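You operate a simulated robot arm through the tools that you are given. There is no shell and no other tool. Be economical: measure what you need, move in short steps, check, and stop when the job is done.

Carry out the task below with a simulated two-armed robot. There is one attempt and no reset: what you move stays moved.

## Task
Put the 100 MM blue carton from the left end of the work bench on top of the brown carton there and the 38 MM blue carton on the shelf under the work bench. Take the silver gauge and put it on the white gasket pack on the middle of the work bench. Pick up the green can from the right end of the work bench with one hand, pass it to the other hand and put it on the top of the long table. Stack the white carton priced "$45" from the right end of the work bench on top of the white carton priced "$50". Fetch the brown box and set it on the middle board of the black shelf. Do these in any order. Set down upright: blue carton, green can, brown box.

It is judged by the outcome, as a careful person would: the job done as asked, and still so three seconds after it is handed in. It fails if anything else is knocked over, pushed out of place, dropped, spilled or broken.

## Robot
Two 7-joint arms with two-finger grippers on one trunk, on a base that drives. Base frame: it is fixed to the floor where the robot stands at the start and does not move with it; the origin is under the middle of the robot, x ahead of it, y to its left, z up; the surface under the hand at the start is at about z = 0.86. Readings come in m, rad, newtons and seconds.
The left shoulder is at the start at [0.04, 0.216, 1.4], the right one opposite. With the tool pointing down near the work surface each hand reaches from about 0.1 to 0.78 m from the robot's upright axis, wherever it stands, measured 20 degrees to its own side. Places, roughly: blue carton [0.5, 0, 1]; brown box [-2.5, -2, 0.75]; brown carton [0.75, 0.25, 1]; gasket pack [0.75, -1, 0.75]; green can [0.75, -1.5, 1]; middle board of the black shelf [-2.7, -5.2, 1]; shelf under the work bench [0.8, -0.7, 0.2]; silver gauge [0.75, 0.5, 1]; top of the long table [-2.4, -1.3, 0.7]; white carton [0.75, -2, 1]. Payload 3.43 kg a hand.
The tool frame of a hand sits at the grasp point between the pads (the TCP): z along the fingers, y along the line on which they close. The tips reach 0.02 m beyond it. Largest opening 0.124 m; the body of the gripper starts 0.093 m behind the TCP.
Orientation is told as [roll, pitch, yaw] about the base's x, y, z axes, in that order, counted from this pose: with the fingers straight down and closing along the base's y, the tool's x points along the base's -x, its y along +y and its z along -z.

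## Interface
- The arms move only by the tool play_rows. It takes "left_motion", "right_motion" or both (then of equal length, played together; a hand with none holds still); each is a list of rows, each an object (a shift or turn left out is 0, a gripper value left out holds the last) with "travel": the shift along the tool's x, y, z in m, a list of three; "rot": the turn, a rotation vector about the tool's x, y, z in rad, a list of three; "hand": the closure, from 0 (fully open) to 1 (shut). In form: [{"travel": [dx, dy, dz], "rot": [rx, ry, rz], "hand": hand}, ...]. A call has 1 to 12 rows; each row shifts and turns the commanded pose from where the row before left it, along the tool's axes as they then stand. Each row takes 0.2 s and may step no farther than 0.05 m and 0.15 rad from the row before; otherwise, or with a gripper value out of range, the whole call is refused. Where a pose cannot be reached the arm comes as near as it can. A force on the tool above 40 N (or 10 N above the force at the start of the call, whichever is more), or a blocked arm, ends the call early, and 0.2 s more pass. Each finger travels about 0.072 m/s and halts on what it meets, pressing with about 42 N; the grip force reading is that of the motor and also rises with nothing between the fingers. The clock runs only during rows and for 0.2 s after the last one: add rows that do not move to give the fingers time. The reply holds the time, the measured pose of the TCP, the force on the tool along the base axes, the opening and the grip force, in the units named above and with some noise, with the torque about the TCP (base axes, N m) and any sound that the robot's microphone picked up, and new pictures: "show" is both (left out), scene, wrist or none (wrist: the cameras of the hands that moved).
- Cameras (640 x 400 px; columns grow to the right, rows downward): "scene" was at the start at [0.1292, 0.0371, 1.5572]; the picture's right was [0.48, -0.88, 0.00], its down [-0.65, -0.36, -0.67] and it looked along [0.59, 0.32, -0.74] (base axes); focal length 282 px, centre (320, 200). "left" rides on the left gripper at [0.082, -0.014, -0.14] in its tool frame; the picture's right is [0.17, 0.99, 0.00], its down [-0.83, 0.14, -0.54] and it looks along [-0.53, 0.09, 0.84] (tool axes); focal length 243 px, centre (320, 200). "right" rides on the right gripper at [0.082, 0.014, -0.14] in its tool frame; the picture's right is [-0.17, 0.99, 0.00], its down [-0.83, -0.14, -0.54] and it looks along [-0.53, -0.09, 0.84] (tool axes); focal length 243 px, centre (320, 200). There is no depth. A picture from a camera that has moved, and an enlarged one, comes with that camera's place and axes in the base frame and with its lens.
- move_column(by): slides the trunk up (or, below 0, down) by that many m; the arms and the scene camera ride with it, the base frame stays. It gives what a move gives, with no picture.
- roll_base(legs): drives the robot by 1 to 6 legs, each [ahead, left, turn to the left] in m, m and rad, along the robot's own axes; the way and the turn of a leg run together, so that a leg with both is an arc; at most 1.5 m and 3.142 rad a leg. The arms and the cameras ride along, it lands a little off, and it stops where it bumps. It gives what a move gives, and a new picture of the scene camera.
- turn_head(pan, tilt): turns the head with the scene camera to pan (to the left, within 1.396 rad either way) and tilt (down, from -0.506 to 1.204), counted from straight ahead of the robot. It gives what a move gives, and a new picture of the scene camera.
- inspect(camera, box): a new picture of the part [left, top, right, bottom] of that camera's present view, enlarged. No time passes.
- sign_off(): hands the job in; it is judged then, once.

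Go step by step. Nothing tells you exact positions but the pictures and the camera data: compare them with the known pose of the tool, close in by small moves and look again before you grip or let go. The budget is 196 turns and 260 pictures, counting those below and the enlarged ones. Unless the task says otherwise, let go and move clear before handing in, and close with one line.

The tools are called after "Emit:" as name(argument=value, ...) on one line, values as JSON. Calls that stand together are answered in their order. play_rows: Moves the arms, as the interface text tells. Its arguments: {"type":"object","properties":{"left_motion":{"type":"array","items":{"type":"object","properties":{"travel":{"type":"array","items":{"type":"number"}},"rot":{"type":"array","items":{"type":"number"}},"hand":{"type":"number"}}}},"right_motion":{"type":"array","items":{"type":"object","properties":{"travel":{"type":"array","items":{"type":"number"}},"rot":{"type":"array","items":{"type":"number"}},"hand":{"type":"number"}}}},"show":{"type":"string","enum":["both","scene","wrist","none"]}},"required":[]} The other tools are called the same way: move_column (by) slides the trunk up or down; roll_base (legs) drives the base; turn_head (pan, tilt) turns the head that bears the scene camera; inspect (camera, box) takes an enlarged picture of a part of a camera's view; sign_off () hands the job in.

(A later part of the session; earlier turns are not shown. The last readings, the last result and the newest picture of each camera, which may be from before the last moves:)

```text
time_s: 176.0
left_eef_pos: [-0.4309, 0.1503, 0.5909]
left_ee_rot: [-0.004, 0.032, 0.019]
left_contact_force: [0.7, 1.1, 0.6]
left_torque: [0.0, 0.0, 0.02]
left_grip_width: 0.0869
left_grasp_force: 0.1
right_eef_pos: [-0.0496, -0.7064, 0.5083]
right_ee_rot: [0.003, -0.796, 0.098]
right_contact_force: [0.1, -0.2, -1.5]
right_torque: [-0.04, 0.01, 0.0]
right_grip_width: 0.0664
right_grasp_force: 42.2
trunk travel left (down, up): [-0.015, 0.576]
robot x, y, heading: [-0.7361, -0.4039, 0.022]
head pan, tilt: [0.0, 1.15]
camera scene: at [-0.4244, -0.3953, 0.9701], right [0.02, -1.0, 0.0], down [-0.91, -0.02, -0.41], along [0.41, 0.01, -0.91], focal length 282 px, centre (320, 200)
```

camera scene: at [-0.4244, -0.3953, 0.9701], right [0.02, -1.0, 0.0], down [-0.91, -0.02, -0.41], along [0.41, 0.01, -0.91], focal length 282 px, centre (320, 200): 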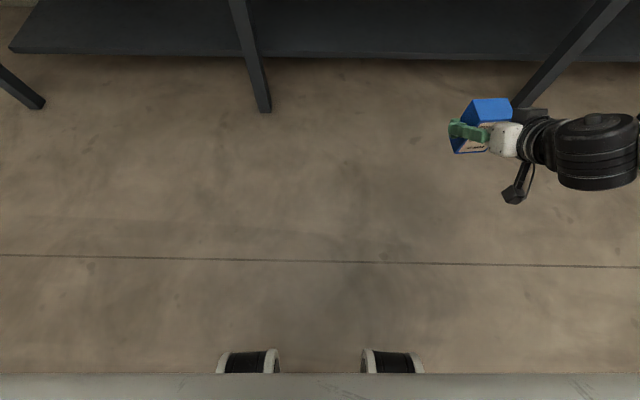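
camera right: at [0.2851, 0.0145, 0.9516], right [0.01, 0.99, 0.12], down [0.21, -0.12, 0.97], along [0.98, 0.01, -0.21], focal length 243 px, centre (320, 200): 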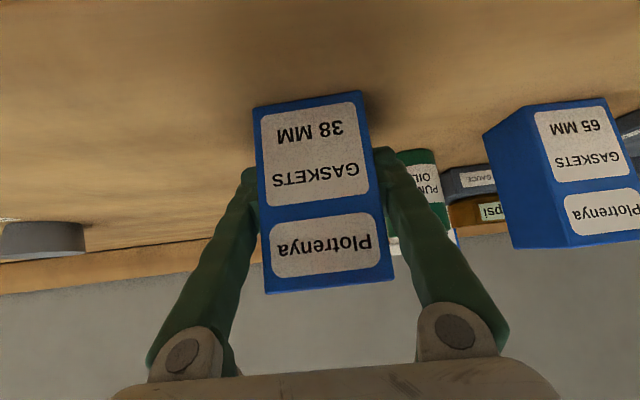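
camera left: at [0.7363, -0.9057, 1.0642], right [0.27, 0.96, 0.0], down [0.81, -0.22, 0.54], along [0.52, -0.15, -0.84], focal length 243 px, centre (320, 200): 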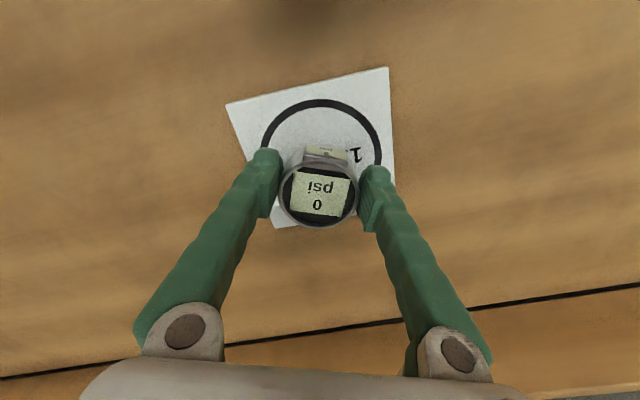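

The head is folded forward but stays short of the bench edge for base x ≤ -0.12. I'll lower the hand to z ≈ 0.31 here in the open and view the arm's shape.

Emit:
play_rows(right_motion=[{"travel": [0.0358, 0, 0.0349]}, {"travel": [0.0358, 0, 0.0349]}, {"travel": [0.0358, 0, 0.0349]}, {"travel": [0.0358, 0, 0.0349]}, {}], show="none")

Emit:
turn_head(pan=-0.9, tilt=0.7)

```text
time_s: 177.2
left_eef_pos: [-0.4297, 0.1506, 0.5915]
left_ee_rot: [-0.003, 0.031, 0.019]
left_contact_force: [-0.4, -1.0, 0.8]
left_torque: [-0.04, 0.02, 0.03]
left_grip_width: 0.0867
left_grasp_force: 0.2
right_eef_pos: [-0.0481, -0.7052, 0.3052]
right_ee_rot: [0.003, -0.794, 0.1]
right_contact_force: [-0.1, 1.2, -0.7]
right_torque: [0.01, -0.02, 0.0]
right_grip_width: 0.0664
right_grasp_force: 41.5
trunk travel left (down, up): [-0.015, 0.576]
robot x, y, heading: [-0.7356, -0.4015, 0.018]
head pan, tilt: [0.0, 1.15]
```

```text
time_s: 178.4
left_eef_pos: [-0.4295, 0.1496, 0.5919]
left_ee_rot: [-0.004, 0.032, 0.018]
left_contact_force: [-0.6, -0.3, -1.0]
left_torque: [0.01, 0.02, 0.01]
left_grip_width: 0.087
left_grasp_force: 0.0
right_eef_pos: [-0.0485, -0.705, 0.3052]
right_ee_rot: [0.002, -0.796, 0.099]
right_contact_force: [-0.3, -0.2, -1.6]
right_torque: [-0.04, -0.01, 0.02]
right_grip_width: 0.0666
right_grasp_force: 42.8
trunk travel left (down, up): [-0.015, 0.576]
robot x, y, heading: [-0.7347, -0.4009, 0.016]
head pan, tilt: [-0.901, 0.7]
camera scene: at [-0.4299, -0.4619, 1.0031], right [-0.77, -0.64, 0.0], down [-0.41, 0.5, -0.76], along [0.49, -0.59, -0.64], focal length 282 px, centre (320, 200)
```

scene: 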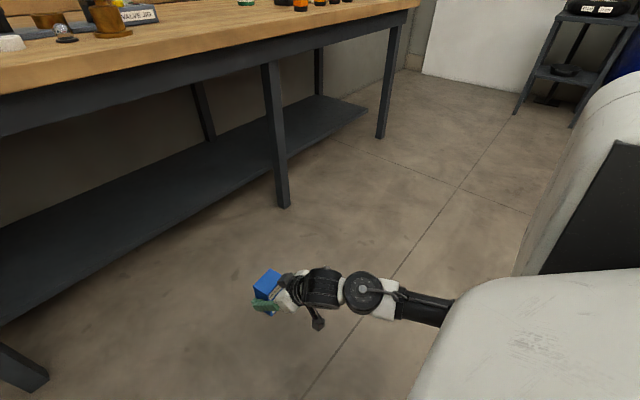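

The arm is low and clear. Driving forward so the carton comes in over the shelf edge.

Emit:
roll_base(legs=[[0.59, 0, -0.016]])

Emit:
inspect(camera="right", box=[0, 0, 640, 400])

```text
time_s: 182.5
left_eef_pos: [0.1726, 0.1529, 0.5912]
left_ee_rot: [-0.002, 0.032, 0.002]
left_contact_force: [-0.3, -0.5, 0.1]
left_torque: [0.01, 0.03, 0.02]
left_grip_width: 0.087
left_grasp_force: 0.1
right_eef_pos: [0.541, -0.7082, 0.3048]
right_ee_rot: [0.003, -0.797, 0.083]
right_contact_force: [0.7, 0.0, -1.0]
right_torque: [-0.02, 0.0, 0.01]
right_grip_width: 0.0666
right_grasp_force: 42.3
trunk travel left (down, up): [-0.015, 0.576]
robot x, y, heading: [-0.1385, -0.3943, 0.005]
head pan, tilt: [-0.901, 0.7]
camera scene: at [0.165, -0.4593, 1.0031], right [-0.78, -0.62, 0.0], down [-0.4, 0.5, -0.76], along [0.48, -0.6, -0.64], focal length 282 px, centre (320, 200)
```

scene: 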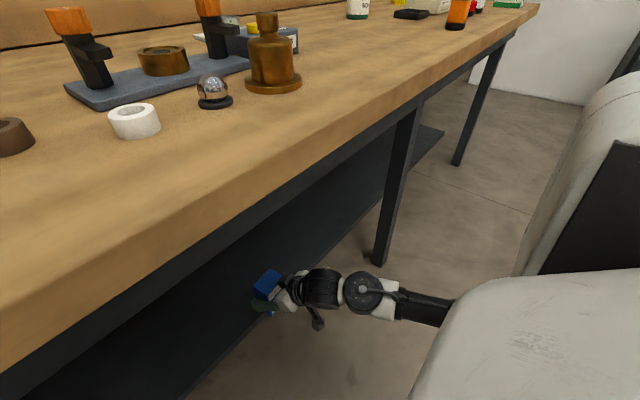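

```text
1.00 times, centred on (320, 200) of right (not enlarged: the box is as wide or as high as the picture)
camera zoom: at [0.3844, -0.7092, 0.3445], right [0.03, 0.99, 0.12], down [0.21, -0.12, 0.97], along [0.98, -0.01, -0.21], focal length 243 px, centre (320, 200)
```

zoom: 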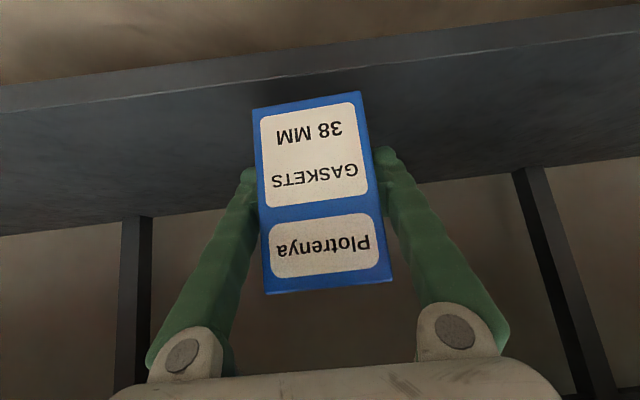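

Now extend the arm forward 0.14 m over the shelf.

Emit:
play_rows(right_motion=[{"travel": [-0.0244, -0.0029, 0.025]}, {"travel": [-0.0244, -0.0029, 0.025]}, {"travel": [-0.0244, -0.0029, 0.025]}, {"travel": [-0.0244, -0.0029, 0.025]}, {}])

```text
time_s: 183.7
left_eef_pos: [0.1728, 0.152, 0.5912]
left_ee_rot: [-0.004, 0.031, 0.002]
left_contact_force: [-1.0, -0.1, 0.2]
left_torque: [0.0, -0.02, 0.02]
left_grip_width: 0.0865
left_grasp_force: 0.1
right_eef_pos: [0.684, -0.7073, 0.3056]
right_ee_rot: [0.004, -0.796, 0.084]
right_contact_force: [0.3, 0.1, -1.5]
right_torque: [-0.03, 0.01, -0.01]
right_grip_width: 0.0665
right_grasp_force: 41.3
trunk travel left (down, up): [-0.015, 0.576]
robot x, y, heading: [-0.1392, -0.3884, 0.006]
head pan, tilt: [-0.901, 0.7]
camera scene: at [0.1648, -0.4594, 1.0032], right [-0.78, -0.62, 0.0], down [-0.4, 0.5, -0.76], along [0.48, -0.6, -0.64], focal length 282 px, centre (320, 200)
camera right: at [0.5268, -0.708, 0.3454], right [0.03, 0.99, 0.12], down [0.21, -0.12, 0.97], along [0.98, -0.01, -0.21], focal length 243 px, centre (320, 200)
```

scene: 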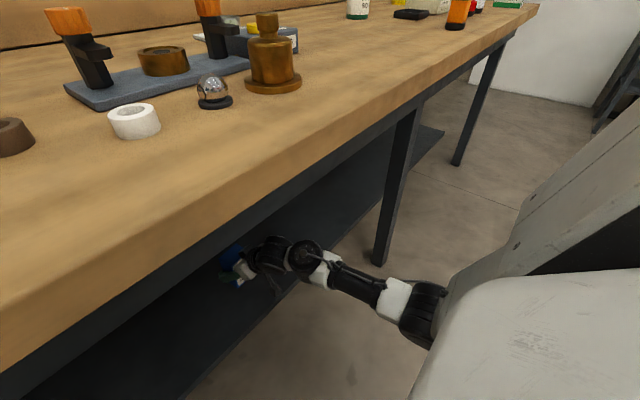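
right: 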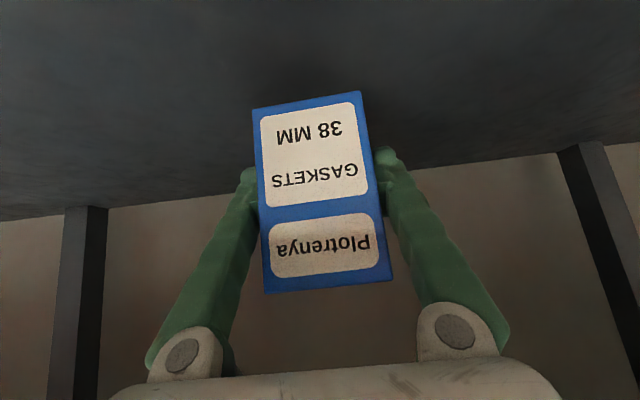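

Over the shelf. Lowering gently until it touches.

Emit:
play_rows(right_motion=[{"travel": [0.0215, 0, 0.021]}, {"travel": [0.0072, 0, 0.007]}, {"travel": [0.0036, 0, 0.0035]}, {"travel": [0.0021, 0, 0.0021]}, {"travel": [0.0021, 0, 0.0021]}, {}], show="wrist")

```text
time_s: 185.1
left_eef_pos: [0.1738, 0.1532, 0.5912]
left_ee_rot: [-0.005, 0.032, 0.002]
left_contact_force: [0.9, -1.0, 0.2]
left_torque: [-0.01, 0.0, 0.0]
left_grip_width: 0.0865
left_grasp_force: 0.1
right_eef_pos: [0.6824, -0.7076, 0.2533]
right_ee_rot: [0.003, -0.797, 0.081]
right_contact_force: [-0.4, -0.6, -0.8]
right_torque: [-0.01, 0.01, -0.02]
right_grip_width: 0.0665
right_grasp_force: 42.2
trunk travel left (down, up): [-0.015, 0.576]
robot x, y, heading: [-0.1386, -0.3945, 0.008]
head pan, tilt: [-0.901, 0.7]
camera right: at [0.5248, -0.7086, 0.2932], right [0.03, 0.99, 0.12], down [0.21, -0.13, 0.97], along [0.98, -0.01, -0.21], focal length 243 px, centre (320, 200)
```

right: 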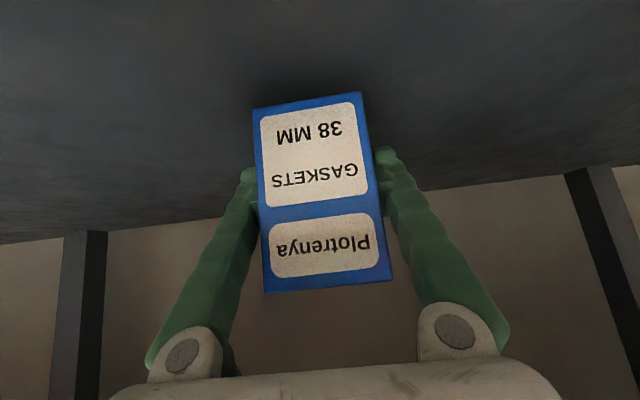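

Emit:
play_rows(right_motion=[{"travel": [0.0029, 0, 0.0028]}, {"travel": [0.0029, 0, 0.0028]}, {"travel": [0.0021, 0, 0.0021]}, {"travel": [0.0021, 0, 0.0021]}, {}], show="wrist")

```text
time_s: 186.3
left_eef_pos: [0.1731, 0.1534, 0.5917]
left_ee_rot: [-0.003, 0.028, 0.001]
left_contact_force: [0.0, -0.5, -0.2]
left_torque: [-0.01, -0.01, 0.03]
left_grip_width: 0.0867
left_grasp_force: 0.1
right_eef_pos: [0.6835, -0.7082, 0.2413]
right_ee_rot: [0.005, -0.8, 0.084]
right_contact_force: [-0.9, -1.3, 7.3]
right_torque: [-0.25, 0.24, 0.04]
right_grip_width: 0.0663
right_grasp_force: 41.9
trunk travel left (down, up): [-0.015, 0.576]
robot x, y, heading: [-0.1402, -0.3944, 0.005]
head pan, tilt: [-0.901, 0.7]
camera right: at [0.5253, -0.7091, 0.2809], right [0.03, 0.99, 0.12], down [0.2, -0.12, 0.97], along [0.98, -0.01, -0.21], focal length 243 px, centre (320, 200)
```

right: 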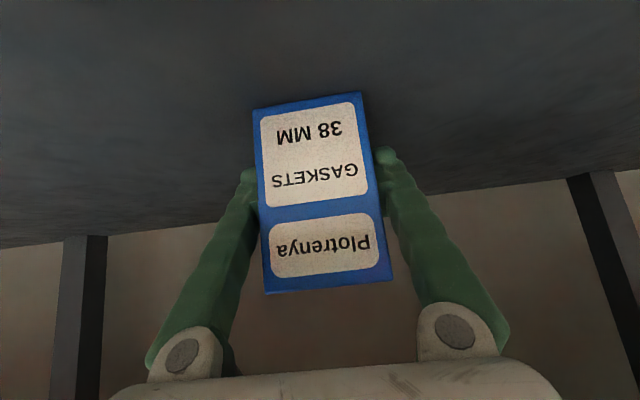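

In contact with the shelf. Release and withdraw back along the tool axis.

Emit:
play_rows(right_motion=[{"hand": 0.4}, {"hand": 0.2}, {"hand": 0.1}, {"hand": 0.1}, {"travel": [0, 0, -0.04]}, {"travel": [0, 0, -0.05]}, {"travel": [0, 0, -0.05]}, {"travel": [0.015, 0, -0.03]}, {}], show="wrist")

```text
time_s: 188.3
left_eef_pos: [0.1741, 0.1516, 0.5902]
left_ee_rot: [-0.003, 0.029, 0.002]
left_contact_force: [-0.5, 0.2, -0.1]
left_torque: [0.0, 0.0, 0.01]
left_grip_width: 0.0868
left_grasp_force: 0.0
right_eef_pos: [0.5507, -0.7208, 0.3493]
right_ee_rot: [0.003, -0.796, 0.085]
right_contact_force: [0.3, 0.0, 0.5]
right_torque: [0.01, 0.0, 0.01]
right_grip_width: 0.1116
right_grasp_force: 0.0
trunk travel left (down, up): [-0.015, 0.576]
robot x, y, heading: [-0.1415, -0.3925, 0.005]
head pan, tilt: [-0.901, 0.7]
camera right: at [0.3924, -0.7207, 0.3881], right [0.03, 0.99, 0.12], down [0.21, -0.12, 0.97], along [0.98, -0.01, -0.21], focal length 243 px, centre (320, 200)
```

right: 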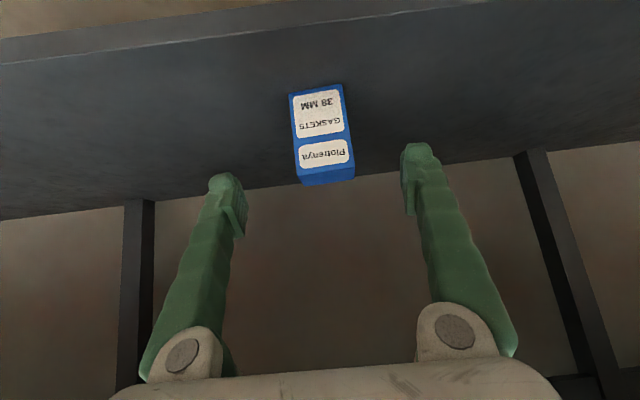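

The 38 MM carton stands upright on the shelf. I'll back out, then raise the trunk.

Emit:
roll_base(legs=[[-0.6, 0, 0]])

Emit:
move_column(by=0.4)

Emit:
move_column(by=0.13)

Emit:
turn_head(pan=-0.3, tilt=0.6)

```text
time_s: 192.4
left_eef_pos: [-0.4315, 0.1498, 0.5913]
left_ee_rot: [-0.003, 0.028, 0.013]
left_contact_force: [-0.4, -0.8, 0.0]
left_torque: [-0.02, -0.04, 0.03]
left_grip_width: 0.0867
left_grasp_force: 0.0
right_eef_pos: [-0.0458, -0.7197, 0.3485]
right_ee_rot: [0.005, -0.795, 0.094]
right_contact_force: [-0.1, -0.3, 0.2]
right_torque: [0.01, -0.02, 0.01]
right_grip_width: 0.1117
right_grasp_force: 0.0
trunk travel left (down, up): [-0.015, 0.576]
robot x, y, heading: [-0.7381, -0.4012, 0.015]
head pan, tilt: [-0.901, 0.7]
camera scene: at [-0.4343, -0.462, 1.0032], right [-0.78, -0.63, 0.0], down [-0.41, 0.5, -0.77], along [0.48, -0.59, -0.64], focal length 282 px, centre (320, 200)
```

scene: 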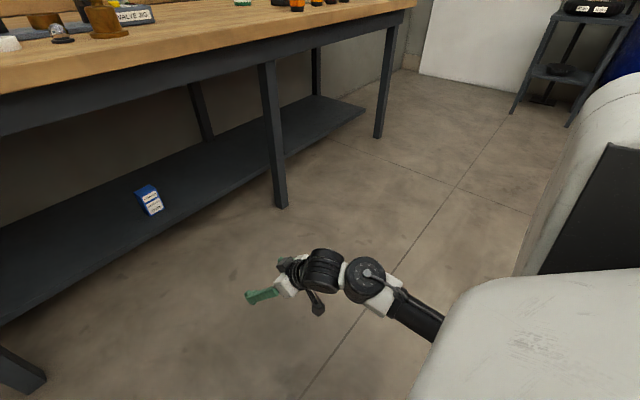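

```text
time_s: 196.2
left_eef_pos: [-0.4307, 0.1494, 0.9917]
left_ee_rot: [-0.003, 0.031, 0.013]
left_contact_force: [-0.7, -0.5, 0.4]
left_torque: [0.02, -0.01, 0.01]
left_grip_width: 0.0869
left_grasp_force: 0.0
right_eef_pos: [-0.047, -0.7193, 0.7479]
right_ee_rot: [0.002, -0.796, 0.091]
right_contact_force: [0.4, -0.2, 0.2]
right_torque: [-0.03, -0.01, -0.02]
right_grip_width: 0.1116
right_grasp_force: 0.0
trunk travel left (down, up): [-0.415, 0.176]
robot x, y, heading: [-0.7384, -0.3986, 0.017]
head pan, tilt: [-0.901, 0.7]
```

```text
time_s: 197.8
left_eef_pos: [-0.4303, 0.1506, 1.1222]
left_ee_rot: [-0.002, 0.032, 0.01]
left_contact_force: [-0.6, 0.3, 0.0]
left_torque: [0.02, 0.05, -0.01]
left_grip_width: 0.0866
left_grasp_force: 0.1
right_eef_pos: [-0.047, -0.7184, 0.8764]
right_ee_rot: [0.004, -0.793, 0.091]
right_contact_force: [0.8, 0.4, -0.3]
right_torque: [0.01, -0.02, -0.03]
right_grip_width: 0.1116
right_grasp_force: 0.1
trunk travel left (down, up): [-0.545, 0.046]
robot x, y, heading: [-0.7423, -0.3957, 0.016]
head pan, tilt: [-0.901, 0.7]
```

```text
time_s: 198.8
left_eef_pos: [-0.4316, 0.1498, 1.1221]
left_ee_rot: [-0.004, 0.03, 0.013]
left_contact_force: [0.5, 1.6, 0.1]
left_torque: [0.01, 0.02, 0.0]
left_grip_width: 0.0869
left_grasp_force: 0.0
right_eef_pos: [-0.0462, -0.7193, 0.8789]
right_ee_rot: [0.002, -0.797, 0.094]
right_contact_force: [-0.4, 0.2, 0.9]
right_torque: [0.01, 0.02, 0.01]
right_grip_width: 0.1115
right_grasp_force: 0.0
trunk travel left (down, up): [-0.545, 0.046]
robot x, y, heading: [-0.7412, -0.399, 0.014]
head pan, tilt: [-0.3, 0.6]
camera scene: at [-0.5944, -0.4238, 1.5773], right [-0.28, -0.96, 0.0], down [-0.54, 0.16, -0.82], along [0.79, -0.23, -0.57], focal length 282 px, centre (320, 200)
```

scene: 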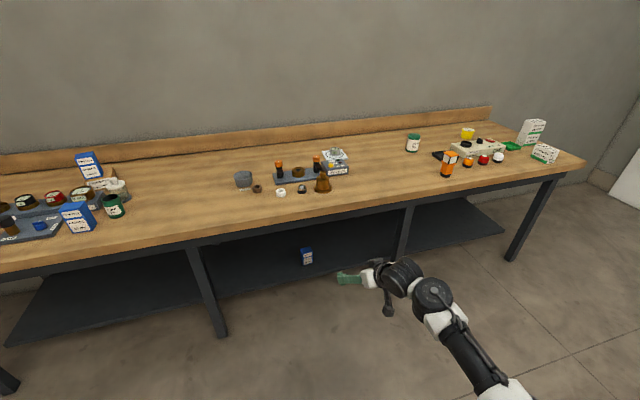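

Both arms are free here. I'll orient them for the can hand-over: the right vertical, and the left yawed so both will close along x.

Emit:
play_rows(left_motion=[{"rot": [0, 0, 0.143]}, {"rot": [0, 0, 0.143]}, {"rot": [0, 0, 0.143]}, {"rot": [0, 0, 0.143]}, {"rot": [0, 0, 0.143]}, {"rot": [0, 0, 0.143]}, {"rot": [0, 0, 0.143]}, {"rot": [0, 0, 0.143]}, {"rot": [0, 0, 0.143]}, {"rot": [0, 0, 0.143]}, {"rot": [0, 0, 0.143]}, {}], right_motion=[{"rot": [0, 0.133, 0]}, {"rot": [0, 0.133, 0]}, {"rot": [0, 0.133, 0]}, {"rot": [0, 0.133, 0]}, {"rot": [0, 0.133, 0]}, {"rot": [0, 0.133, 0]}, {"travel": [0, 0, -0.045]}, {"travel": [0, 0, -0.045]}, {"travel": [0, 0, -0.045]}, {"travel": [0, 0, -0.045]}, {"travel": [0, 0, -0.045]}, {"travel": [0, 0, -0.045], "hand": 0}], show="none")

Emit:
play_rows(left_motion=[{"travel": [0, 0, 0], "rot": [0, 0.14, 0]}, {"rot": [0, 0.14, 0]}, {"rot": [0, 0.14, 0]}, {"rot": [0, 0.14, 0]}, {"rot": [0, 0.14, 0]}, {"rot": [0, 0.14, 0]}, {}, {}, {}, {}, {}], right_motion=[{"rot": [0, 0, -0.134]}, {"rot": [0, 0, -0.134]}, {"rot": [0, 0, -0.134]}, {"rot": [0, 0, -0.134]}, {"rot": [0, 0, -0.134]}, {"rot": [0, 0, -0.134]}, {"rot": [0, 0, -0.134]}, {"rot": [0, 0, -0.134]}, {"rot": [0, 0, -0.134]}, {"rot": [0, 0, -0.134]}, {"rot": [0, 0, -0.134]}], show="scene")

```text
time_s: 200.9
left_eef_pos: [-0.4307, 0.15, 1.1208]
left_ee_rot: [-0.031, 0.002, -1.342]
left_contact_force: [0.3, 0.4, 0.9]
left_torque: [-0.01, 0.0, -0.04]
left_grip_width: 0.0874
left_grasp_force: 0.0
right_eef_pos: [-0.0426, -0.717, 1.0346]
right_ee_rot: [0.006, -0.018, 0.088]
right_contact_force: [14.4, 0.7, -32.2]
right_torque: [-0.01, -0.49, -0.03]
right_grip_width: 0.1117
right_grasp_force: 0.0
right hand out of reach, approached as far as the arm can: row 10
trunk travel left (down, up): [-0.545, 0.046]
robot x, y, heading: [-0.7378, -0.4, 0.011]
head pan, tilt: [-0.3, 0.6]
stopped in row 10 (right hand): the force on the tool passed its limit at 128 N (the readings are from after the stop); the commanded pose is now the measured one
```

```text
time_s: 201.2
left_eef_pos: [-0.4301, 0.1502, 1.1212]
left_ee_rot: [-0.03, 0.023, -1.339]
left_contact_force: [0.7, 0.3, -0.8]
left_torque: [-0.02, 0.01, -0.03]
left_grip_width: 0.0868
left_grasp_force: 0.0
right_eef_pos: [-0.0409, -0.7184, 1.034]
right_ee_rot: [0.008, -0.021, 0.099]
right_contact_force: [4.2, -5.0, -8.6]
right_torque: [0.76, -0.01, 0.42]
right_grip_width: 0.1115
right_grasp_force: 0.0
trunk travel left (down, up): [-0.545, 0.046]
robot x, y, heading: [-0.7392, -0.3968, 0.014]
head pan, tilt: [-0.3, 0.6]
stopped in row 1 (right hand): the force on the tool passed its limit at 71 N (the readings are from after the stop); the commanded pose is now the measured one
camera scene: at [-0.5936, -0.4244, 1.5772], right [-0.28, -0.96, 0.0], down [-0.54, 0.16, -0.82], along [0.79, -0.23, -0.57], focal length 282 px, centre (320, 200)
```

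scene: 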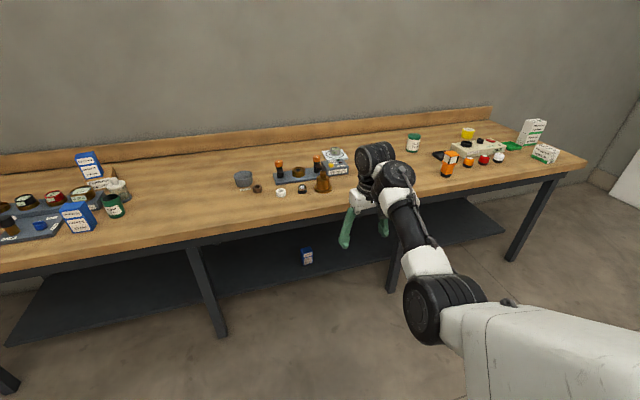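

The right arm's elbow is folded low and touching itself. I'll move the hand forward and outward to unfold it.

Emit:
play_rows(right_motion=[{"travel": [-0.02, -0.02, 0.02]}, {"travel": [-0.03, -0.03, 0]}, {"travel": [-0.03, -0.03, 0]}, {"travel": [-0.03, -0.03, 0]}, {"travel": [-0.03, -0.03, 0]}, {}], show="scene")

```text
time_s: 202.6
left_eef_pos: [-0.4307, 0.1509, 1.1227]
left_ee_rot: [-0.031, 0.021, -1.339]
left_contact_force: [0.6, -0.2, -0.3]
left_torque: [-0.02, 0.0, 0.01]
left_grip_width: 0.0868
left_grasp_force: 0.1
right_eef_pos: [0.0331, -0.7857, 1.0175]
right_ee_rot: [0.006, -0.02, 0.097]
right_contact_force: [-0.4, 0.2, 0.8]
right_torque: [-0.04, -0.03, 0.02]
right_grip_width: 0.1118
right_grasp_force: 0.1
right hand out of reach, approached as far as the arm can: row 3, 4, 5
trunk travel left (down, up): [-0.545, 0.046]
robot x, y, heading: [-0.7375, -0.3983, 0.014]
head pan, tilt: [-0.3, 0.6]
camera scene: at [-0.595, -0.4226, 1.5774], right [-0.28, -0.96, 0.0], down [-0.54, 0.16, -0.83], along [0.79, -0.23, -0.56], focal length 282 px, centre (320, 200)
```

scene: 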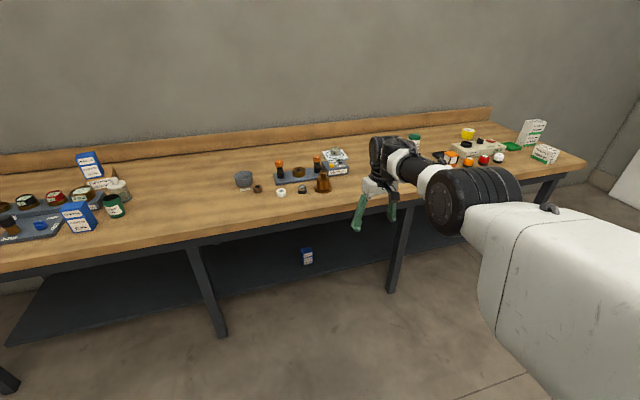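

Emit:
play_rows(right_motion=[{"travel": [0, 0.02, -0.03]}, {"travel": [0, 0.02, -0.03]}, {"travel": [0.02, 0.02, -0.03]}, {"travel": [0.03, 0.02, -0.02]}, {"travel": [0.04, 0.02, 0]}, {"travel": [0.04, 0.02, 0]}, {"travel": [0.04, 0, 0]}, {"travel": [0.04, 0, 0]}, {}], show="scene")

```text
time_s: 204.6
left_eef_pos: [-0.4314, 0.1487, 1.1204]
left_ee_rot: [-0.029, 0.021, -1.338]
left_contact_force: [0.3, -0.2, -1.1]
left_torque: [0.02, 0.01, -0.01]
left_grip_width: 0.0868
left_grasp_force: 0.1
right_eef_pos: [-0.017, -0.7174, 1.1232]
right_ee_rot: [0.005, -0.019, 0.098]
right_contact_force: [0.3, -0.5, 0.7]
right_torque: [0.0, -0.02, -0.01]
right_grip_width: 0.1115
right_grasp_force: 0.1
right hand out of reach, approached as far as the arm can: row 4, 5, 6, 7, 8
trunk travel left (down, up): [-0.545, 0.046]
robot x, y, heading: [-0.7371, -0.4002, 0.014]
head pan, tilt: [-0.3, 0.6]
camera scene: at [-0.5943, -0.4238, 1.5773], right [-0.28, -0.96, 0.0], down [-0.54, 0.16, -0.83], along [0.79, -0.23, -0.56], focal length 282 px, centre (320, 200)
```

scene: 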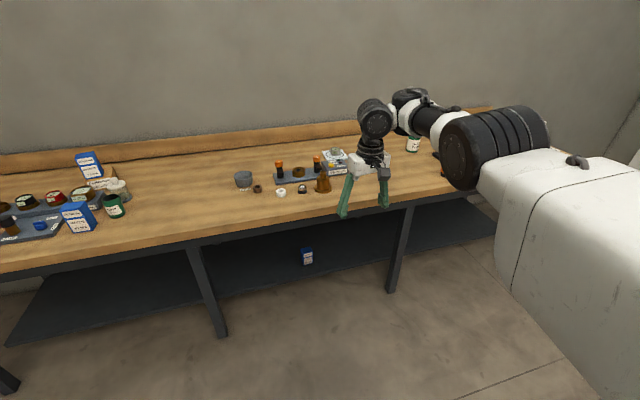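

Emit:
play_rows(right_motion=[{"travel": [0, 0.04, 0.01]}, {"travel": [0, 0.04, 0.01]}, {"travel": [0, 0.04, 0.01]}, {"travel": [0.03, 0.02, 0.01]}, {"travel": [0.03, 0.02, 0]}, {"travel": [0.03, 0, 0]}, {"travel": [0.03, 0, 0]}, {}], show="scene")

```text
time_s: 206.4
left_eef_pos: [-0.4306, 0.1509, 1.1223]
left_ee_rot: [-0.03, 0.023, -1.338]
left_contact_force: [0.2, -0.1, -0.6]
left_torque: [0.01, 0.01, -0.01]
left_grip_width: 0.087
left_grasp_force: 0.0
right_eef_pos: [-0.022, -0.6109, 1.0993]
right_ee_rot: [0.006, -0.021, 0.096]
right_contact_force: [-0.7, 0.0, 0.2]
right_torque: [0.01, 0.01, -0.03]
right_grip_width: 0.1117
right_grasp_force: 0.1
right hand out of reach, approached as far as the arm can: row 1, 2, 4, 5, 6, 7
trunk travel left (down, up): [-0.545, 0.046]
robot x, y, heading: [-0.7384, -0.3945, 0.018]
head pan, tilt: [-0.3, 0.6]
camera scene: at [-0.5943, -0.4238, 1.5773], right [-0.28, -0.96, 0.0], down [-0.54, 0.16, -0.83], along [0.79, -0.23, -0.56], focal length 282 px, centre (320, 200)
```

scene: 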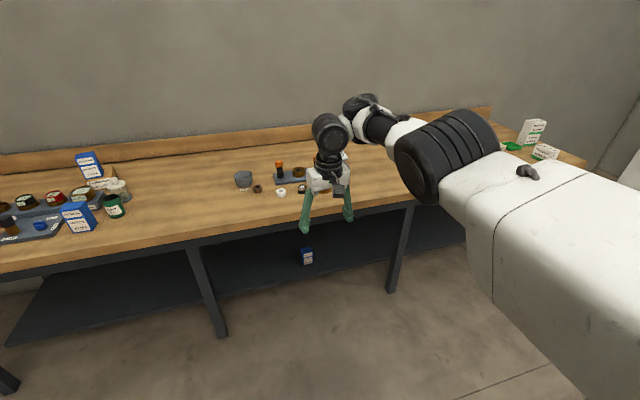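

The arm is in an awkward branch. I'll retrace the path: pitch the hand again, pull back to where it was tilted originally, then straighten.

Emit:
play_rows(right_motion=[{"rot": [0, -0.14, 0]}, {"rot": [0, -0.14, 0]}, {"rot": [0, -0.14, 0]}, {"rot": [0, -0.14, 0]}, {"rot": [0, -0.14, 0]}, {"travel": [0.02, -0.01, -0.03]}, {"travel": [0.02, -0.01, -0.03]}, {"travel": [0.02, -0.01, -0.03]}, {"travel": [0.02, -0.01, -0.03]}, {"travel": [0.02, -0.01, -0.03]}, {}], show="scene")

```text
time_s: 208.0
left_eef_pos: [-0.4319, 0.1478, 1.124]
left_ee_rot: [-0.029, 0.022, -1.338]
left_contact_force: [0.4, 0.5, 0.3]
left_torque: [0.02, -0.01, 0.02]
left_grip_width: 0.087
left_grasp_force: 0.1
right_eef_pos: [-0.0534, -0.7413, 1.1269]
right_ee_rot: [-0.179, -0.513, 0.105]
right_contact_force: [-0.2, 0.1, -1.2]
right_torque: [0.04, 0.01, -0.01]
right_grip_width: 0.112
right_grasp_force: 0.1
right hand out of reach, approached as far as the arm can: row 1, 2, 3
trunk travel left (down, up): [-0.545, 0.046]
robot x, y, heading: [-0.7412, -0.3941, 0.014]
head pan, tilt: [-0.3, 0.6]
stopped in row 8 (right hand): the arm was blocked; the commanded pose is now the measured one
camera scene: at [-0.5957, -0.4267, 1.5774], right [-0.28, -0.96, 0.0], down [-0.54, 0.16, -0.83], along [0.79, -0.23, -0.56], focal length 282 px, centre (320, 200)
```

scene: 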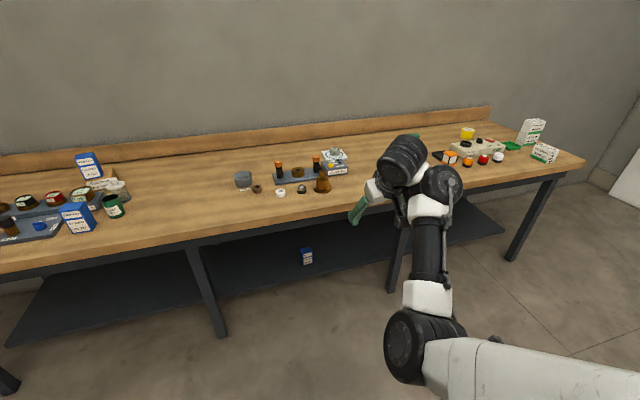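

The elbow is hanging low. I'll swing the hand in a loop (down, out to the right, then forward again), which should carry the elbow back out to the side. There's open space all round here.

Emit:
play_rows(right_motion=[{"travel": [0.0476, 0, 0.0096]}, {"travel": [0.0476, 0, 0.0096]}, {"travel": [0.0476, 0, 0.0096]}, {"travel": [0.0476, 0, 0.0096]}, {"travel": [0.0476, 0, 0.0096]}, {"travel": [0.0476, 0, 0.0096]}, {"travel": [0.0476, 0, 0.0096]}, {"travel": [0.0476, 0, 0.0096]}, {"travel": [0.0476, 0, 0.0096]}, {"travel": [0.0476, 0, 0.0096]}], show="none")

Emit:
turn_head(pan=-0.7, tilt=0.9)

```text
time_s: 210.2
left_eef_pos: [-0.4322, 0.15, 1.1213]
left_ee_rot: [-0.027, 0.021, -1.339]
left_contact_force: [-0.3, -0.6, 0.0]
left_torque: [0.0, -0.04, 0.0]
left_grip_width: 0.0868
left_grasp_force: 0.0
right_eef_pos: [-0.4173, -0.792, 0.8119]
right_ee_rot: [-0.172, -0.515, 0.103]
right_contact_force: [-0.1, -0.7, 0.4]
right_torque: [-0.03, 0.0, 0.0]
right_grip_width: 0.1118
right_grasp_force: 0.0
trunk travel left (down, up): [-0.545, 0.046]
robot x, y, heading: [-0.7394, -0.3996, 0.011]
head pan, tilt: [-0.3, 0.6]
```

```text
time_s: 211.1
left_eef_pos: [-0.4305, 0.1505, 1.1219]
left_ee_rot: [-0.028, 0.023, -1.338]
left_contact_force: [-0.5, 0.6, 0.1]
left_torque: [0.03, -0.01, 0.01]
left_grip_width: 0.0868
left_grasp_force: 0.1
right_eef_pos: [-0.4147, -0.7913, 0.8114]
right_ee_rot: [-0.173, -0.512, 0.103]
right_contact_force: [0.9, -1.2, 0.0]
right_torque: [0.01, 0.0, 0.0]
right_grip_width: 0.1115
right_grasp_force: 0.1
trunk travel left (down, up): [-0.545, 0.046]
robot x, y, heading: [-0.7389, -0.3983, 0.008]
head pan, tilt: [-0.7, 0.901]
camera scene: at [-0.6204, -0.4464, 1.5525], right [-0.63, -0.77, 0.0], down [-0.61, 0.5, -0.62], along [0.48, -0.39, -0.78], focal length 282 px, centre (320, 200)
```

scene: 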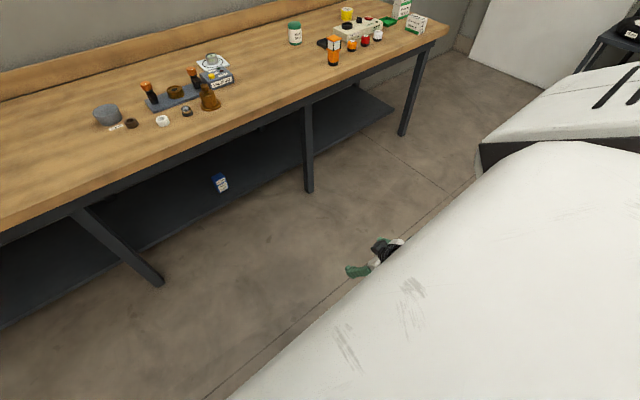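

Emit:
play_rows(right_motion=[{"rot": [0.04, 0.128, 0]}, {"rot": [0.04, 0.128, 0]}, {"rot": [0.04, 0.128, 0]}, {"rot": [0.04, 0.128, 0]}, {"travel": [0.03, 0, 0.03]}, {"travel": [0.03, -0.02, 0.03]}, {"travel": [0.02, -0.04, 0]}, {"travel": [0, -0.05, 0]}, {"travel": [0, -0.05, 0]}, {"travel": [0, -0.05, 0]}, {"travel": [0, -0.04, -0.03]}], show="none")

```text
time_s: 213.6
left_eef_pos: [-0.4314, 0.1523, 1.1197]
left_ee_rot: [-0.028, 0.021, -1.339]
left_contact_force: [-0.2, -0.6, -0.7]
left_torque: [-0.02, 0.01, 0.0]
left_grip_width: 0.0867
left_grasp_force: 0.0
right_eef_pos: [-0.458, -0.9674, 0.8369]
right_ee_rot: [-0.257, 0.013, 0.181]
right_contact_force: [-0.7, 0.6, 0.2]
right_torque: [0.03, 0.0, 0.01]
right_grip_width: 0.1114
right_grasp_force: 0.1
trunk travel left (down, up): [-0.545, 0.046]
robot x, y, heading: [-0.7411, -0.3984, 0.013]
head pan, tilt: [-0.7, 0.901]
stopped in row 11 (right hand): the arm was blocked; the commanded pose is now the measured one
```

Emit:
play_rows(right_motion=[{"travel": [0, 0, -0.03], "rot": [-0.1, 0, 0]}, {"travel": [0, -0.02, -0.04], "rot": [-0.1, 0, 0]}, {"travel": [0, -0.03, -0.04], "rot": [-0.06, 0, 0]}, {"travel": [0, -0.03, -0.04]}, {"travel": [0, -0.03, -0.04]}, {"travel": [0, -0.03, -0.04]}, {"travel": [0, -0.03, -0.04]}, {}], show="scene")

```text
time_s: 214.1
left_eef_pos: [-0.4277, 0.1527, 1.1195]
left_ee_rot: [-0.033, 0.02, -1.338]
left_contact_force: [-0.2, -0.4, -0.5]
left_torque: [-0.05, 0.06, -0.02]
left_grip_width: 0.0867
left_grasp_force: 0.0
right_eef_pos: [-0.3988, -0.8663, 0.8632]
right_ee_rot: [-0.101, 0.024, 0.477]
right_contact_force: [-0.4, -0.3, 1.0]
right_torque: [-0.08, 0.02, 0.01]
right_grip_width: 0.1116
right_grasp_force: 0.1
right hand out of reach, approached as far as the arm can: row 2
trunk travel left (down, up): [-0.545, 0.046]
robot x, y, heading: [-0.7381, -0.3993, 0.015]
head pan, tilt: [-0.7, 0.901]
stopped in row 2 (right hand): the arm was blocked; the commanded pose is now the measured one
camera scene: at [-0.6171, -0.4429, 1.5522], right [-0.63, -0.77, 0.0], down [-0.61, 0.49, -0.62], along [0.48, -0.39, -0.78], focal length 282 px, centre (320, 200)
```

scene: 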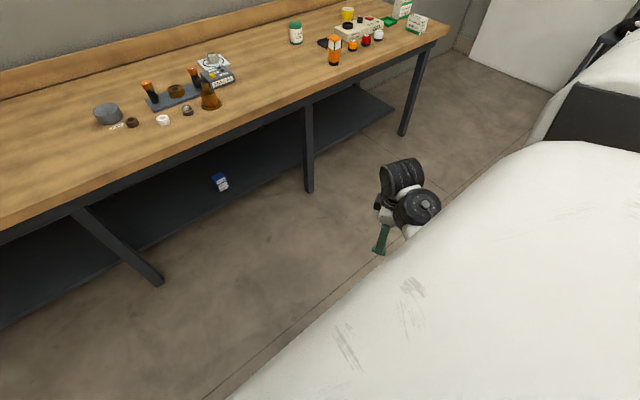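

Emit:
turn_head(pan=-1.39, tilt=0.9)

Emit:
inspect(camera="right", box=[0, 0, 640, 400])

```text
time_s: 215.2
left_eef_pos: [-0.432, 0.1505, 1.122]
left_ee_rot: [-0.03, 0.02, -1.338]
left_contact_force: [0.8, -0.1, -0.1]
left_torque: [-0.01, 0.0, 0.02]
left_grip_width: 0.0866
left_grasp_force: 0.2
right_eef_pos: [-0.4024, -0.8673, 0.8614]
right_ee_rot: [-0.099, 0.021, 0.478]
right_contact_force: [-0.3, 0.0, 0.5]
right_torque: [0.0, 0.01, -0.01]
right_grip_width: 0.1116
right_grasp_force: 0.1
trunk travel left (down, up): [-0.545, 0.046]
robot x, y, heading: [-0.739, -0.3956, 0.015]
head pan, tilt: [-1.389, 0.901]
camera scene: at [-0.6643, -0.4726, 1.5525], right [-0.98, -0.2, 0.0], down [-0.15, 0.77, -0.62], along [0.12, -0.61, -0.78], focal length 282 px, centre (320, 200)
```

scene: 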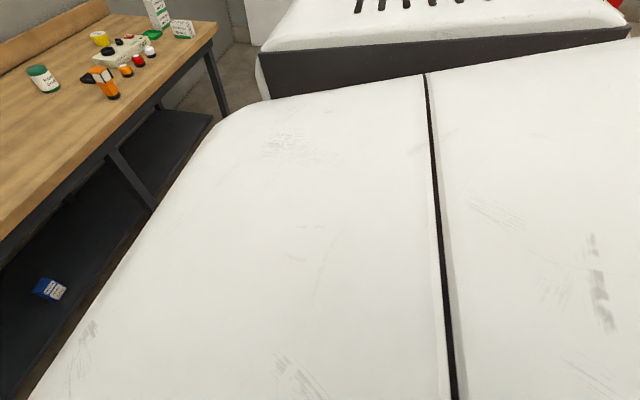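

```text
1.00 times, centred on (320, 200) of right (not enlarged: the box is as wide or as high as the picture)
camera zoom: at [-0.4845, -0.88, 1.0017], right [-0.31, 0.95, -0.1], down [0.79, 0.31, 0.53], along [0.54, 0.08, -0.84], focal length 243 px, centre (320, 200)
```

zoom: 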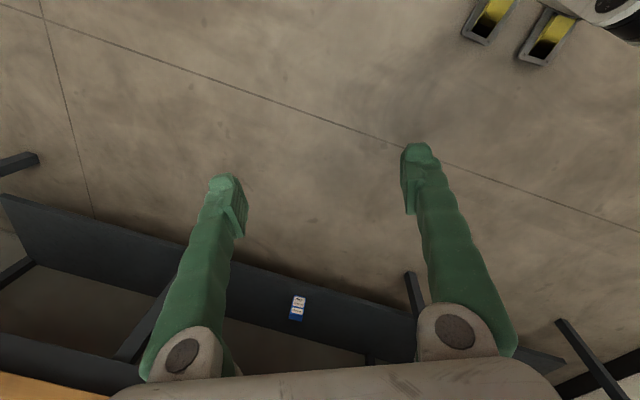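

Emit:
play_rows(right_motion=[{"rot": [-0.05, 0, 0.12]}, {"rot": [-0.05, 0, 0.12]}, {"rot": [0, 0, 0.12]}, {"rot": [0, 0, 0.12]}, {"travel": [-0.04, 0, -0.02]}, {"travel": [-0.04, 0, -0.02]}, {"travel": [-0.04, 0, -0.02]}, {"travel": [-0.02, 0, -0.04]}, {"travel": [-0.02, 0, -0.04]}, {}], show="none")

Emit:
turn_head(pan=-0.5, tilt=0.7)

```text
time_s: 216.5
left_eef_pos: [-0.4307, 0.1495, 1.1214]
left_ee_rot: [-0.03, 0.023, -1.34]
left_contact_force: [0.4, 1.4, 0.1]
left_torque: [0.01, 0.04, 0.04]
left_grip_width: 0.0867
left_grasp_force: 0.0
right_eef_pos: [-0.3442, -0.8684, 0.889]
right_ee_rot: [-0.004, -0.005, 0.001]
right_contact_force: [7.0, -11.5, -20.0]
right_torque: [1.31, -0.48, 0.74]
right_grip_width: 0.1118
right_grasp_force: 0.2
right hand out of reach, approached as far as the arm can: row 6
trunk travel left (down, up): [-0.545, 0.046]
robot x, y, heading: [-0.7357, -0.4008, 0.014]
head pan, tilt: [-1.389, 0.901]
stopped in row 6 (right hand): the force on the tool passed its limit at 81 N (the readings are from after the stop); the commanded pose is now the measured one
```

```text
time_s: 217.7
left_eef_pos: [-0.4328, 0.1522, 1.1215]
left_ee_rot: [-0.029, 0.023, -1.34]
left_contact_force: [0.3, -1.1, 0.3]
left_torque: [0.02, 0.01, -0.01]
left_grip_width: 0.0871
left_grasp_force: 0.0
right_eef_pos: [-0.3457, -0.8674, 0.8907]
right_ee_rot: [-0.002, -0.006, -0.001]
right_contact_force: [2.1, -23.2, -34.8]
right_torque: [2.97, -2.53, 1.85]
right_grip_width: 0.1117
right_grasp_force: 0.1
trunk travel left (down, up): [-0.545, 0.046]
robot x, y, heading: [-0.7389, -0.3967, 0.018]
head pan, tilt: [-0.499, 0.7]
camera scene: at [-0.6044, -0.4387, 1.5686], right [-0.47, -0.88, 0.0], down [-0.57, 0.3, -0.76], along [0.68, -0.36, -0.64], focal length 282 px, centre (320, 200)
```

scene: 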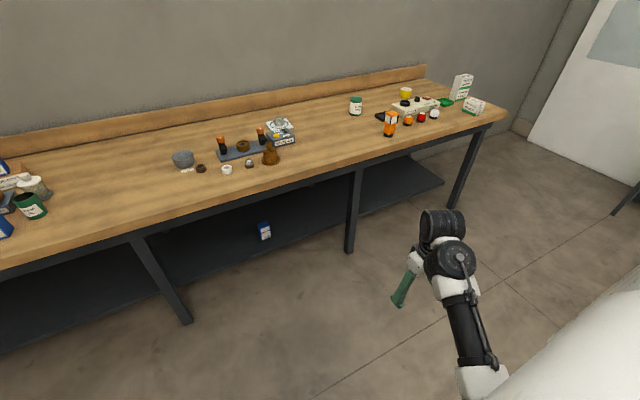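

The wrist is folding against the forearm. I'll repeat the loop with the fingers pointing away along the arm: first down low, then swinging outward with a roll.

Emit:
play_rows(right_motion=[{"travel": [0.01, 0, 0.04]}, {"travel": [0.02, 0, 0.04]}, {"travel": [0.03, 0, 0.04]}, {"travel": [0.03, 0, 0.04]}, {"travel": [0.03, 0, 0.04]}, {"travel": [0.03, 0, 0.03]}, {}], show="none")

Emit:
turn_head(pan=-0.6, tilt=1.15)

```text
time_s: 218.7
left_eef_pos: [-0.4322, 0.1495, 1.1227]
left_ee_rot: [-0.028, 0.023, -1.337]
left_contact_force: [0.0, 0.3, -0.2]
left_torque: [0.01, 0.02, 0.01]
left_grip_width: 0.0869
left_grasp_force: 0.0
right_eef_pos: [-0.4195, -0.9676, 0.7732]
right_ee_rot: [-0.172, -0.006, 0.044]
right_contact_force: [0.3, 0.1, 0.7]
right_torque: [-0.02, 0.01, 0.01]
right_grip_width: 0.1118
right_grasp_force: 0.0
trunk travel left (down, up): [-0.545, 0.046]
robot x, y, heading: [-0.7412, -0.3991, 0.015]
head pan, tilt: [-0.499, 0.7]
stopped in row 5 (right hand): the arm was blocked; the commanded pose is now the measured one
```

```text
time_s: 219.6
left_eef_pos: [-0.4313, 0.1504, 1.1233]
left_ee_rot: [-0.031, 0.022, -1.339]
left_contact_force: [-0.2, 0.1, 0.0]
left_torque: [-0.03, 0.0, -0.01]
left_grip_width: 0.0865
left_grasp_force: 0.0
right_eef_pos: [-0.42, -0.9659, 0.7738]
right_ee_rot: [-0.174, -0.007, 0.041]
right_contact_force: [-0.1, 0.3, 0.0]
right_torque: [0.0, -0.01, 0.0]
right_grip_width: 0.1114
right_grasp_force: 0.0
trunk travel left (down, up): [-0.545, 0.046]
robot x, y, heading: [-0.7399, -0.4035, 0.014]
head pan, tilt: [-0.6, 1.15]
camera scene: at [-0.6299, -0.4319, 1.5356], right [-0.55, -0.83, 0.0], down [-0.76, 0.5, -0.41], along [0.34, -0.23, -0.91], focal length 282 px, centre (320, 200)
```

scene: 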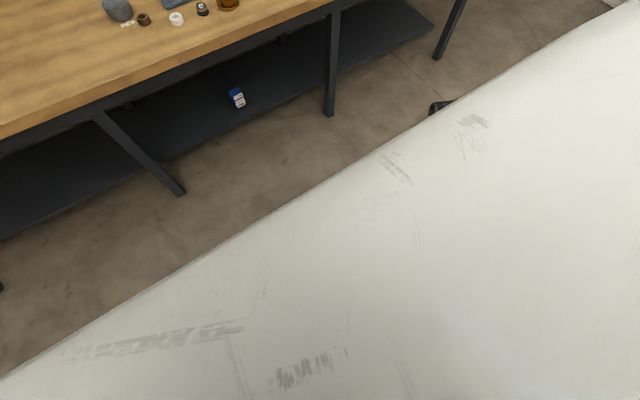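

Emit:
play_rows(right_motion=[{"travel": [0, -0.04, -0.01], "rot": [0.1, 0, 0]}, {"travel": [0, -0.04, -0.01], "rot": [0.1, 0, 0]}, {"travel": [0, -0.04, -0.01], "rot": [0.1, 0, 0]}, {"travel": [0, -0.04, -0.01], "rot": [0.1, 0, 0]}, {"travel": [0, -0.04, -0.01], "rot": [0.1, 0, 0]}, {"travel": [0, -0.04, 0], "rot": [0.1, 0, 0]}, {"travel": [0, -0.04, 0], "rot": [0.1, 0, 0]}, {"travel": [0, -0.04, 0]}, {"travel": [0, -0.04, 0]}, {}], show="none")

Emit:
turn_head(pan=-1.2, tilt=0.5)

```text
time_s: 221.8
left_eef_pos: [-0.4315, 0.151, 1.1216]
left_ee_rot: [-0.029, 0.023, -1.337]
left_contact_force: [0.0, -0.5, 0.3]
left_torque: [0.0, -0.01, 0.0]
left_grip_width: 0.0868
left_grasp_force: 0.0
right_eef_pos: [-0.413, -1.2433, 1.0044]
right_ee_rot: [-0.869, -0.006, 0.038]
right_contact_force: [-0.6, 0.0, 0.2]
right_torque: [0.01, 0.01, -0.03]
right_grip_width: 0.1116
right_grasp_force: 0.1
trunk travel left (down, up): [-0.545, 0.046]
robot x, y, heading: [-0.7404, -0.4018, 0.018]
head pan, tilt: [-0.6, 1.15]
```

```text
time_s: 222.8
left_eef_pos: [-0.4308, 0.1506, 1.1217]
left_ee_rot: [-0.029, 0.022, -1.338]
left_contact_force: [0.2, -0.2, 0.6]
left_torque: [0.01, 0.0, 0.0]
left_grip_width: 0.0867
left_grasp_force: 0.1
right_eef_pos: [-0.4124, -1.2436, 1.004]
right_ee_rot: [-0.87, -0.006, 0.037]
right_contact_force: [0.1, -0.3, 0.1]
right_torque: [-0.02, 0.03, 0.0]
right_grip_width: 0.1117
right_grasp_force: 0.0
trunk travel left (down, up): [-0.545, 0.046]
robot x, y, heading: [-0.7379, -0.3957, 0.015]
head pan, tilt: [-1.201, 0.499]
camera scene: at [-0.6454, -0.4833, 1.5863], right [-0.93, -0.38, 0.0], down [-0.18, 0.44, -0.88], along [0.33, -0.81, -0.48], focal length 282 px, centre (320, 200)
```

scene: 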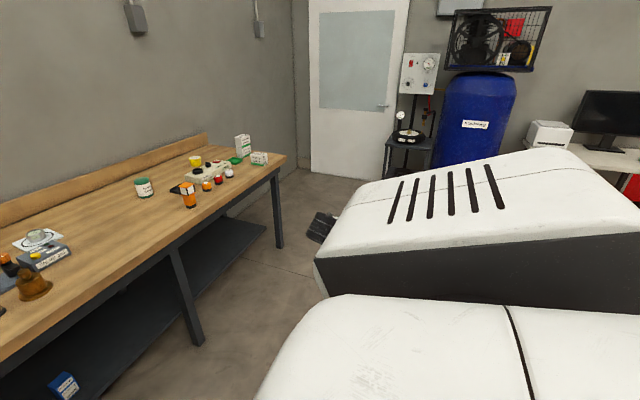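

Emit:
play_rows(right_motion=[{"travel": [0.02, -0.031, -0.016], "rot": [0.1, 0, 0]}, {"travel": [0.02, -0.031, -0.016], "rot": [0.1, 0, 0]}, {"travel": [0.02, -0.031, -0.016], "rot": [0.1, 0, 0]}, {"travel": [0.02, -0.031, -0.016], "rot": [0.1, 0, 0]}, {"travel": [0.02, -0.035, -0.01], "rot": [0.1, 0, 0]}, {"travel": [0.02, -0.035, -0.01]}, {"travel": [0.02, -0.035, -0.01]}, {}], show="scene")

```text
time_s: 224.6
left_eef_pos: [-0.4303, 0.1509, 1.1224]
left_ee_rot: [-0.028, 0.022, -1.337]
left_contact_force: [0.1, -0.3, 0.2]
left_torque: [-0.02, -0.03, 0.0]
left_grip_width: 0.0868
left_grasp_force: 0.0
right_eef_pos: [-0.5536, -1.256, 1.2492]
right_ee_rot: [-1.371, -0.006, 0.041]
right_contact_force: [-0.3, 0.0, 0.7]
right_torque: [0.02, -0.01, -0.01]
right_grip_width: 0.1117
right_grasp_force: 0.0
trunk travel left (down, up): [-0.545, 0.046]
robot x, y, heading: [-0.7366, -0.3981, 0.014]
head pan, tilt: [-1.201, 0.499]
camera scene: at [-0.6448, -0.484, 1.5863], right [-0.93, -0.38, 0.0], down [-0.18, 0.44, -0.88], along [0.33, -0.81, -0.48], focal length 282 px, centre (320, 200)
```

scene: 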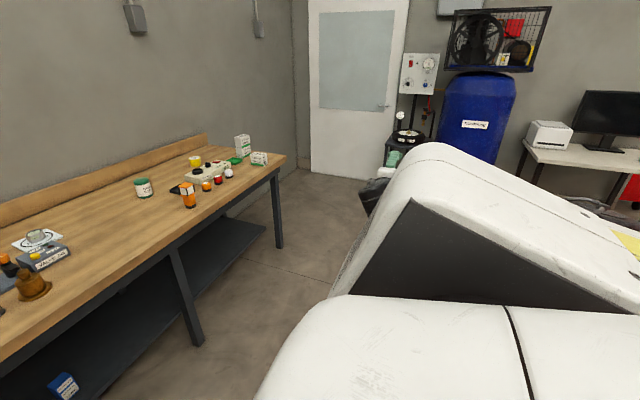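

The elbow seems to be coming round behind. Now I'll swing the hand forward in an arc.

Emit:
play_rows(right_motion=[{"travel": [-0.048, 0, 0], "rot": [0, -0.085, -0.017]}, {"travel": [-0.048, 0, 0], "rot": [0, -0.085, -0.017]}, {"travel": [-0.048, 0, 0], "rot": [0, -0.085, -0.017]}, {"travel": [-0.048, 0, 0], "rot": [0, -0.085, -0.017]}, {"travel": [-0.048, 0, 0], "rot": [0, -0.085, -0.017]}, {"travel": [-0.048, 0, 0], "rot": [0, -0.085, -0.017]}, {"travel": [-0.048, 0, 0], "rot": [0, -0.085, -0.017]}, {"travel": [-0.048, 0, 0], "rot": [0, -0.085, -0.017]}, {}], show="scene")

```text
time_s: 226.6
left_eef_pos: [-0.4316, 0.1492, 1.1223]
left_ee_rot: [-0.03, 0.022, -1.339]
left_contact_force: [-0.3, 0.2, -0.1]
left_torque: [0.01, -0.04, -0.01]
left_grip_width: 0.0866
left_grasp_force: 0.0
right_eef_pos: [-0.2032, -1.1285, 1.2487]
right_ee_rot: [-1.374, -0.007, 0.734]
right_contact_force: [0.4, -0.4, -0.1]
right_torque: [-0.01, -0.01, -0.01]
right_grip_width: 0.1116
right_grasp_force: 0.2
right hand out of reach, approached as far as the arm can: row 5
trunk travel left (down, up): [-0.545, 0.046]
robot x, y, heading: [-0.741, -0.3978, 0.015]
head pan, tilt: [-1.201, 0.499]
camera scene: at [-0.6462, -0.4837, 1.5864], right [-0.93, -0.38, 0.0], down [-0.18, 0.44, -0.88], along [0.33, -0.81, -0.48], focal length 282 px, centre (320, 200)
```

scene: 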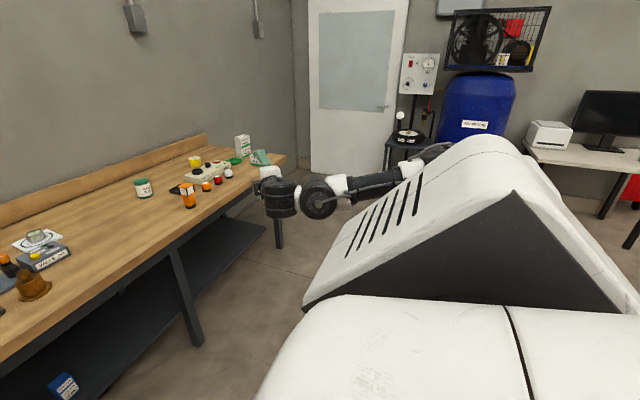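

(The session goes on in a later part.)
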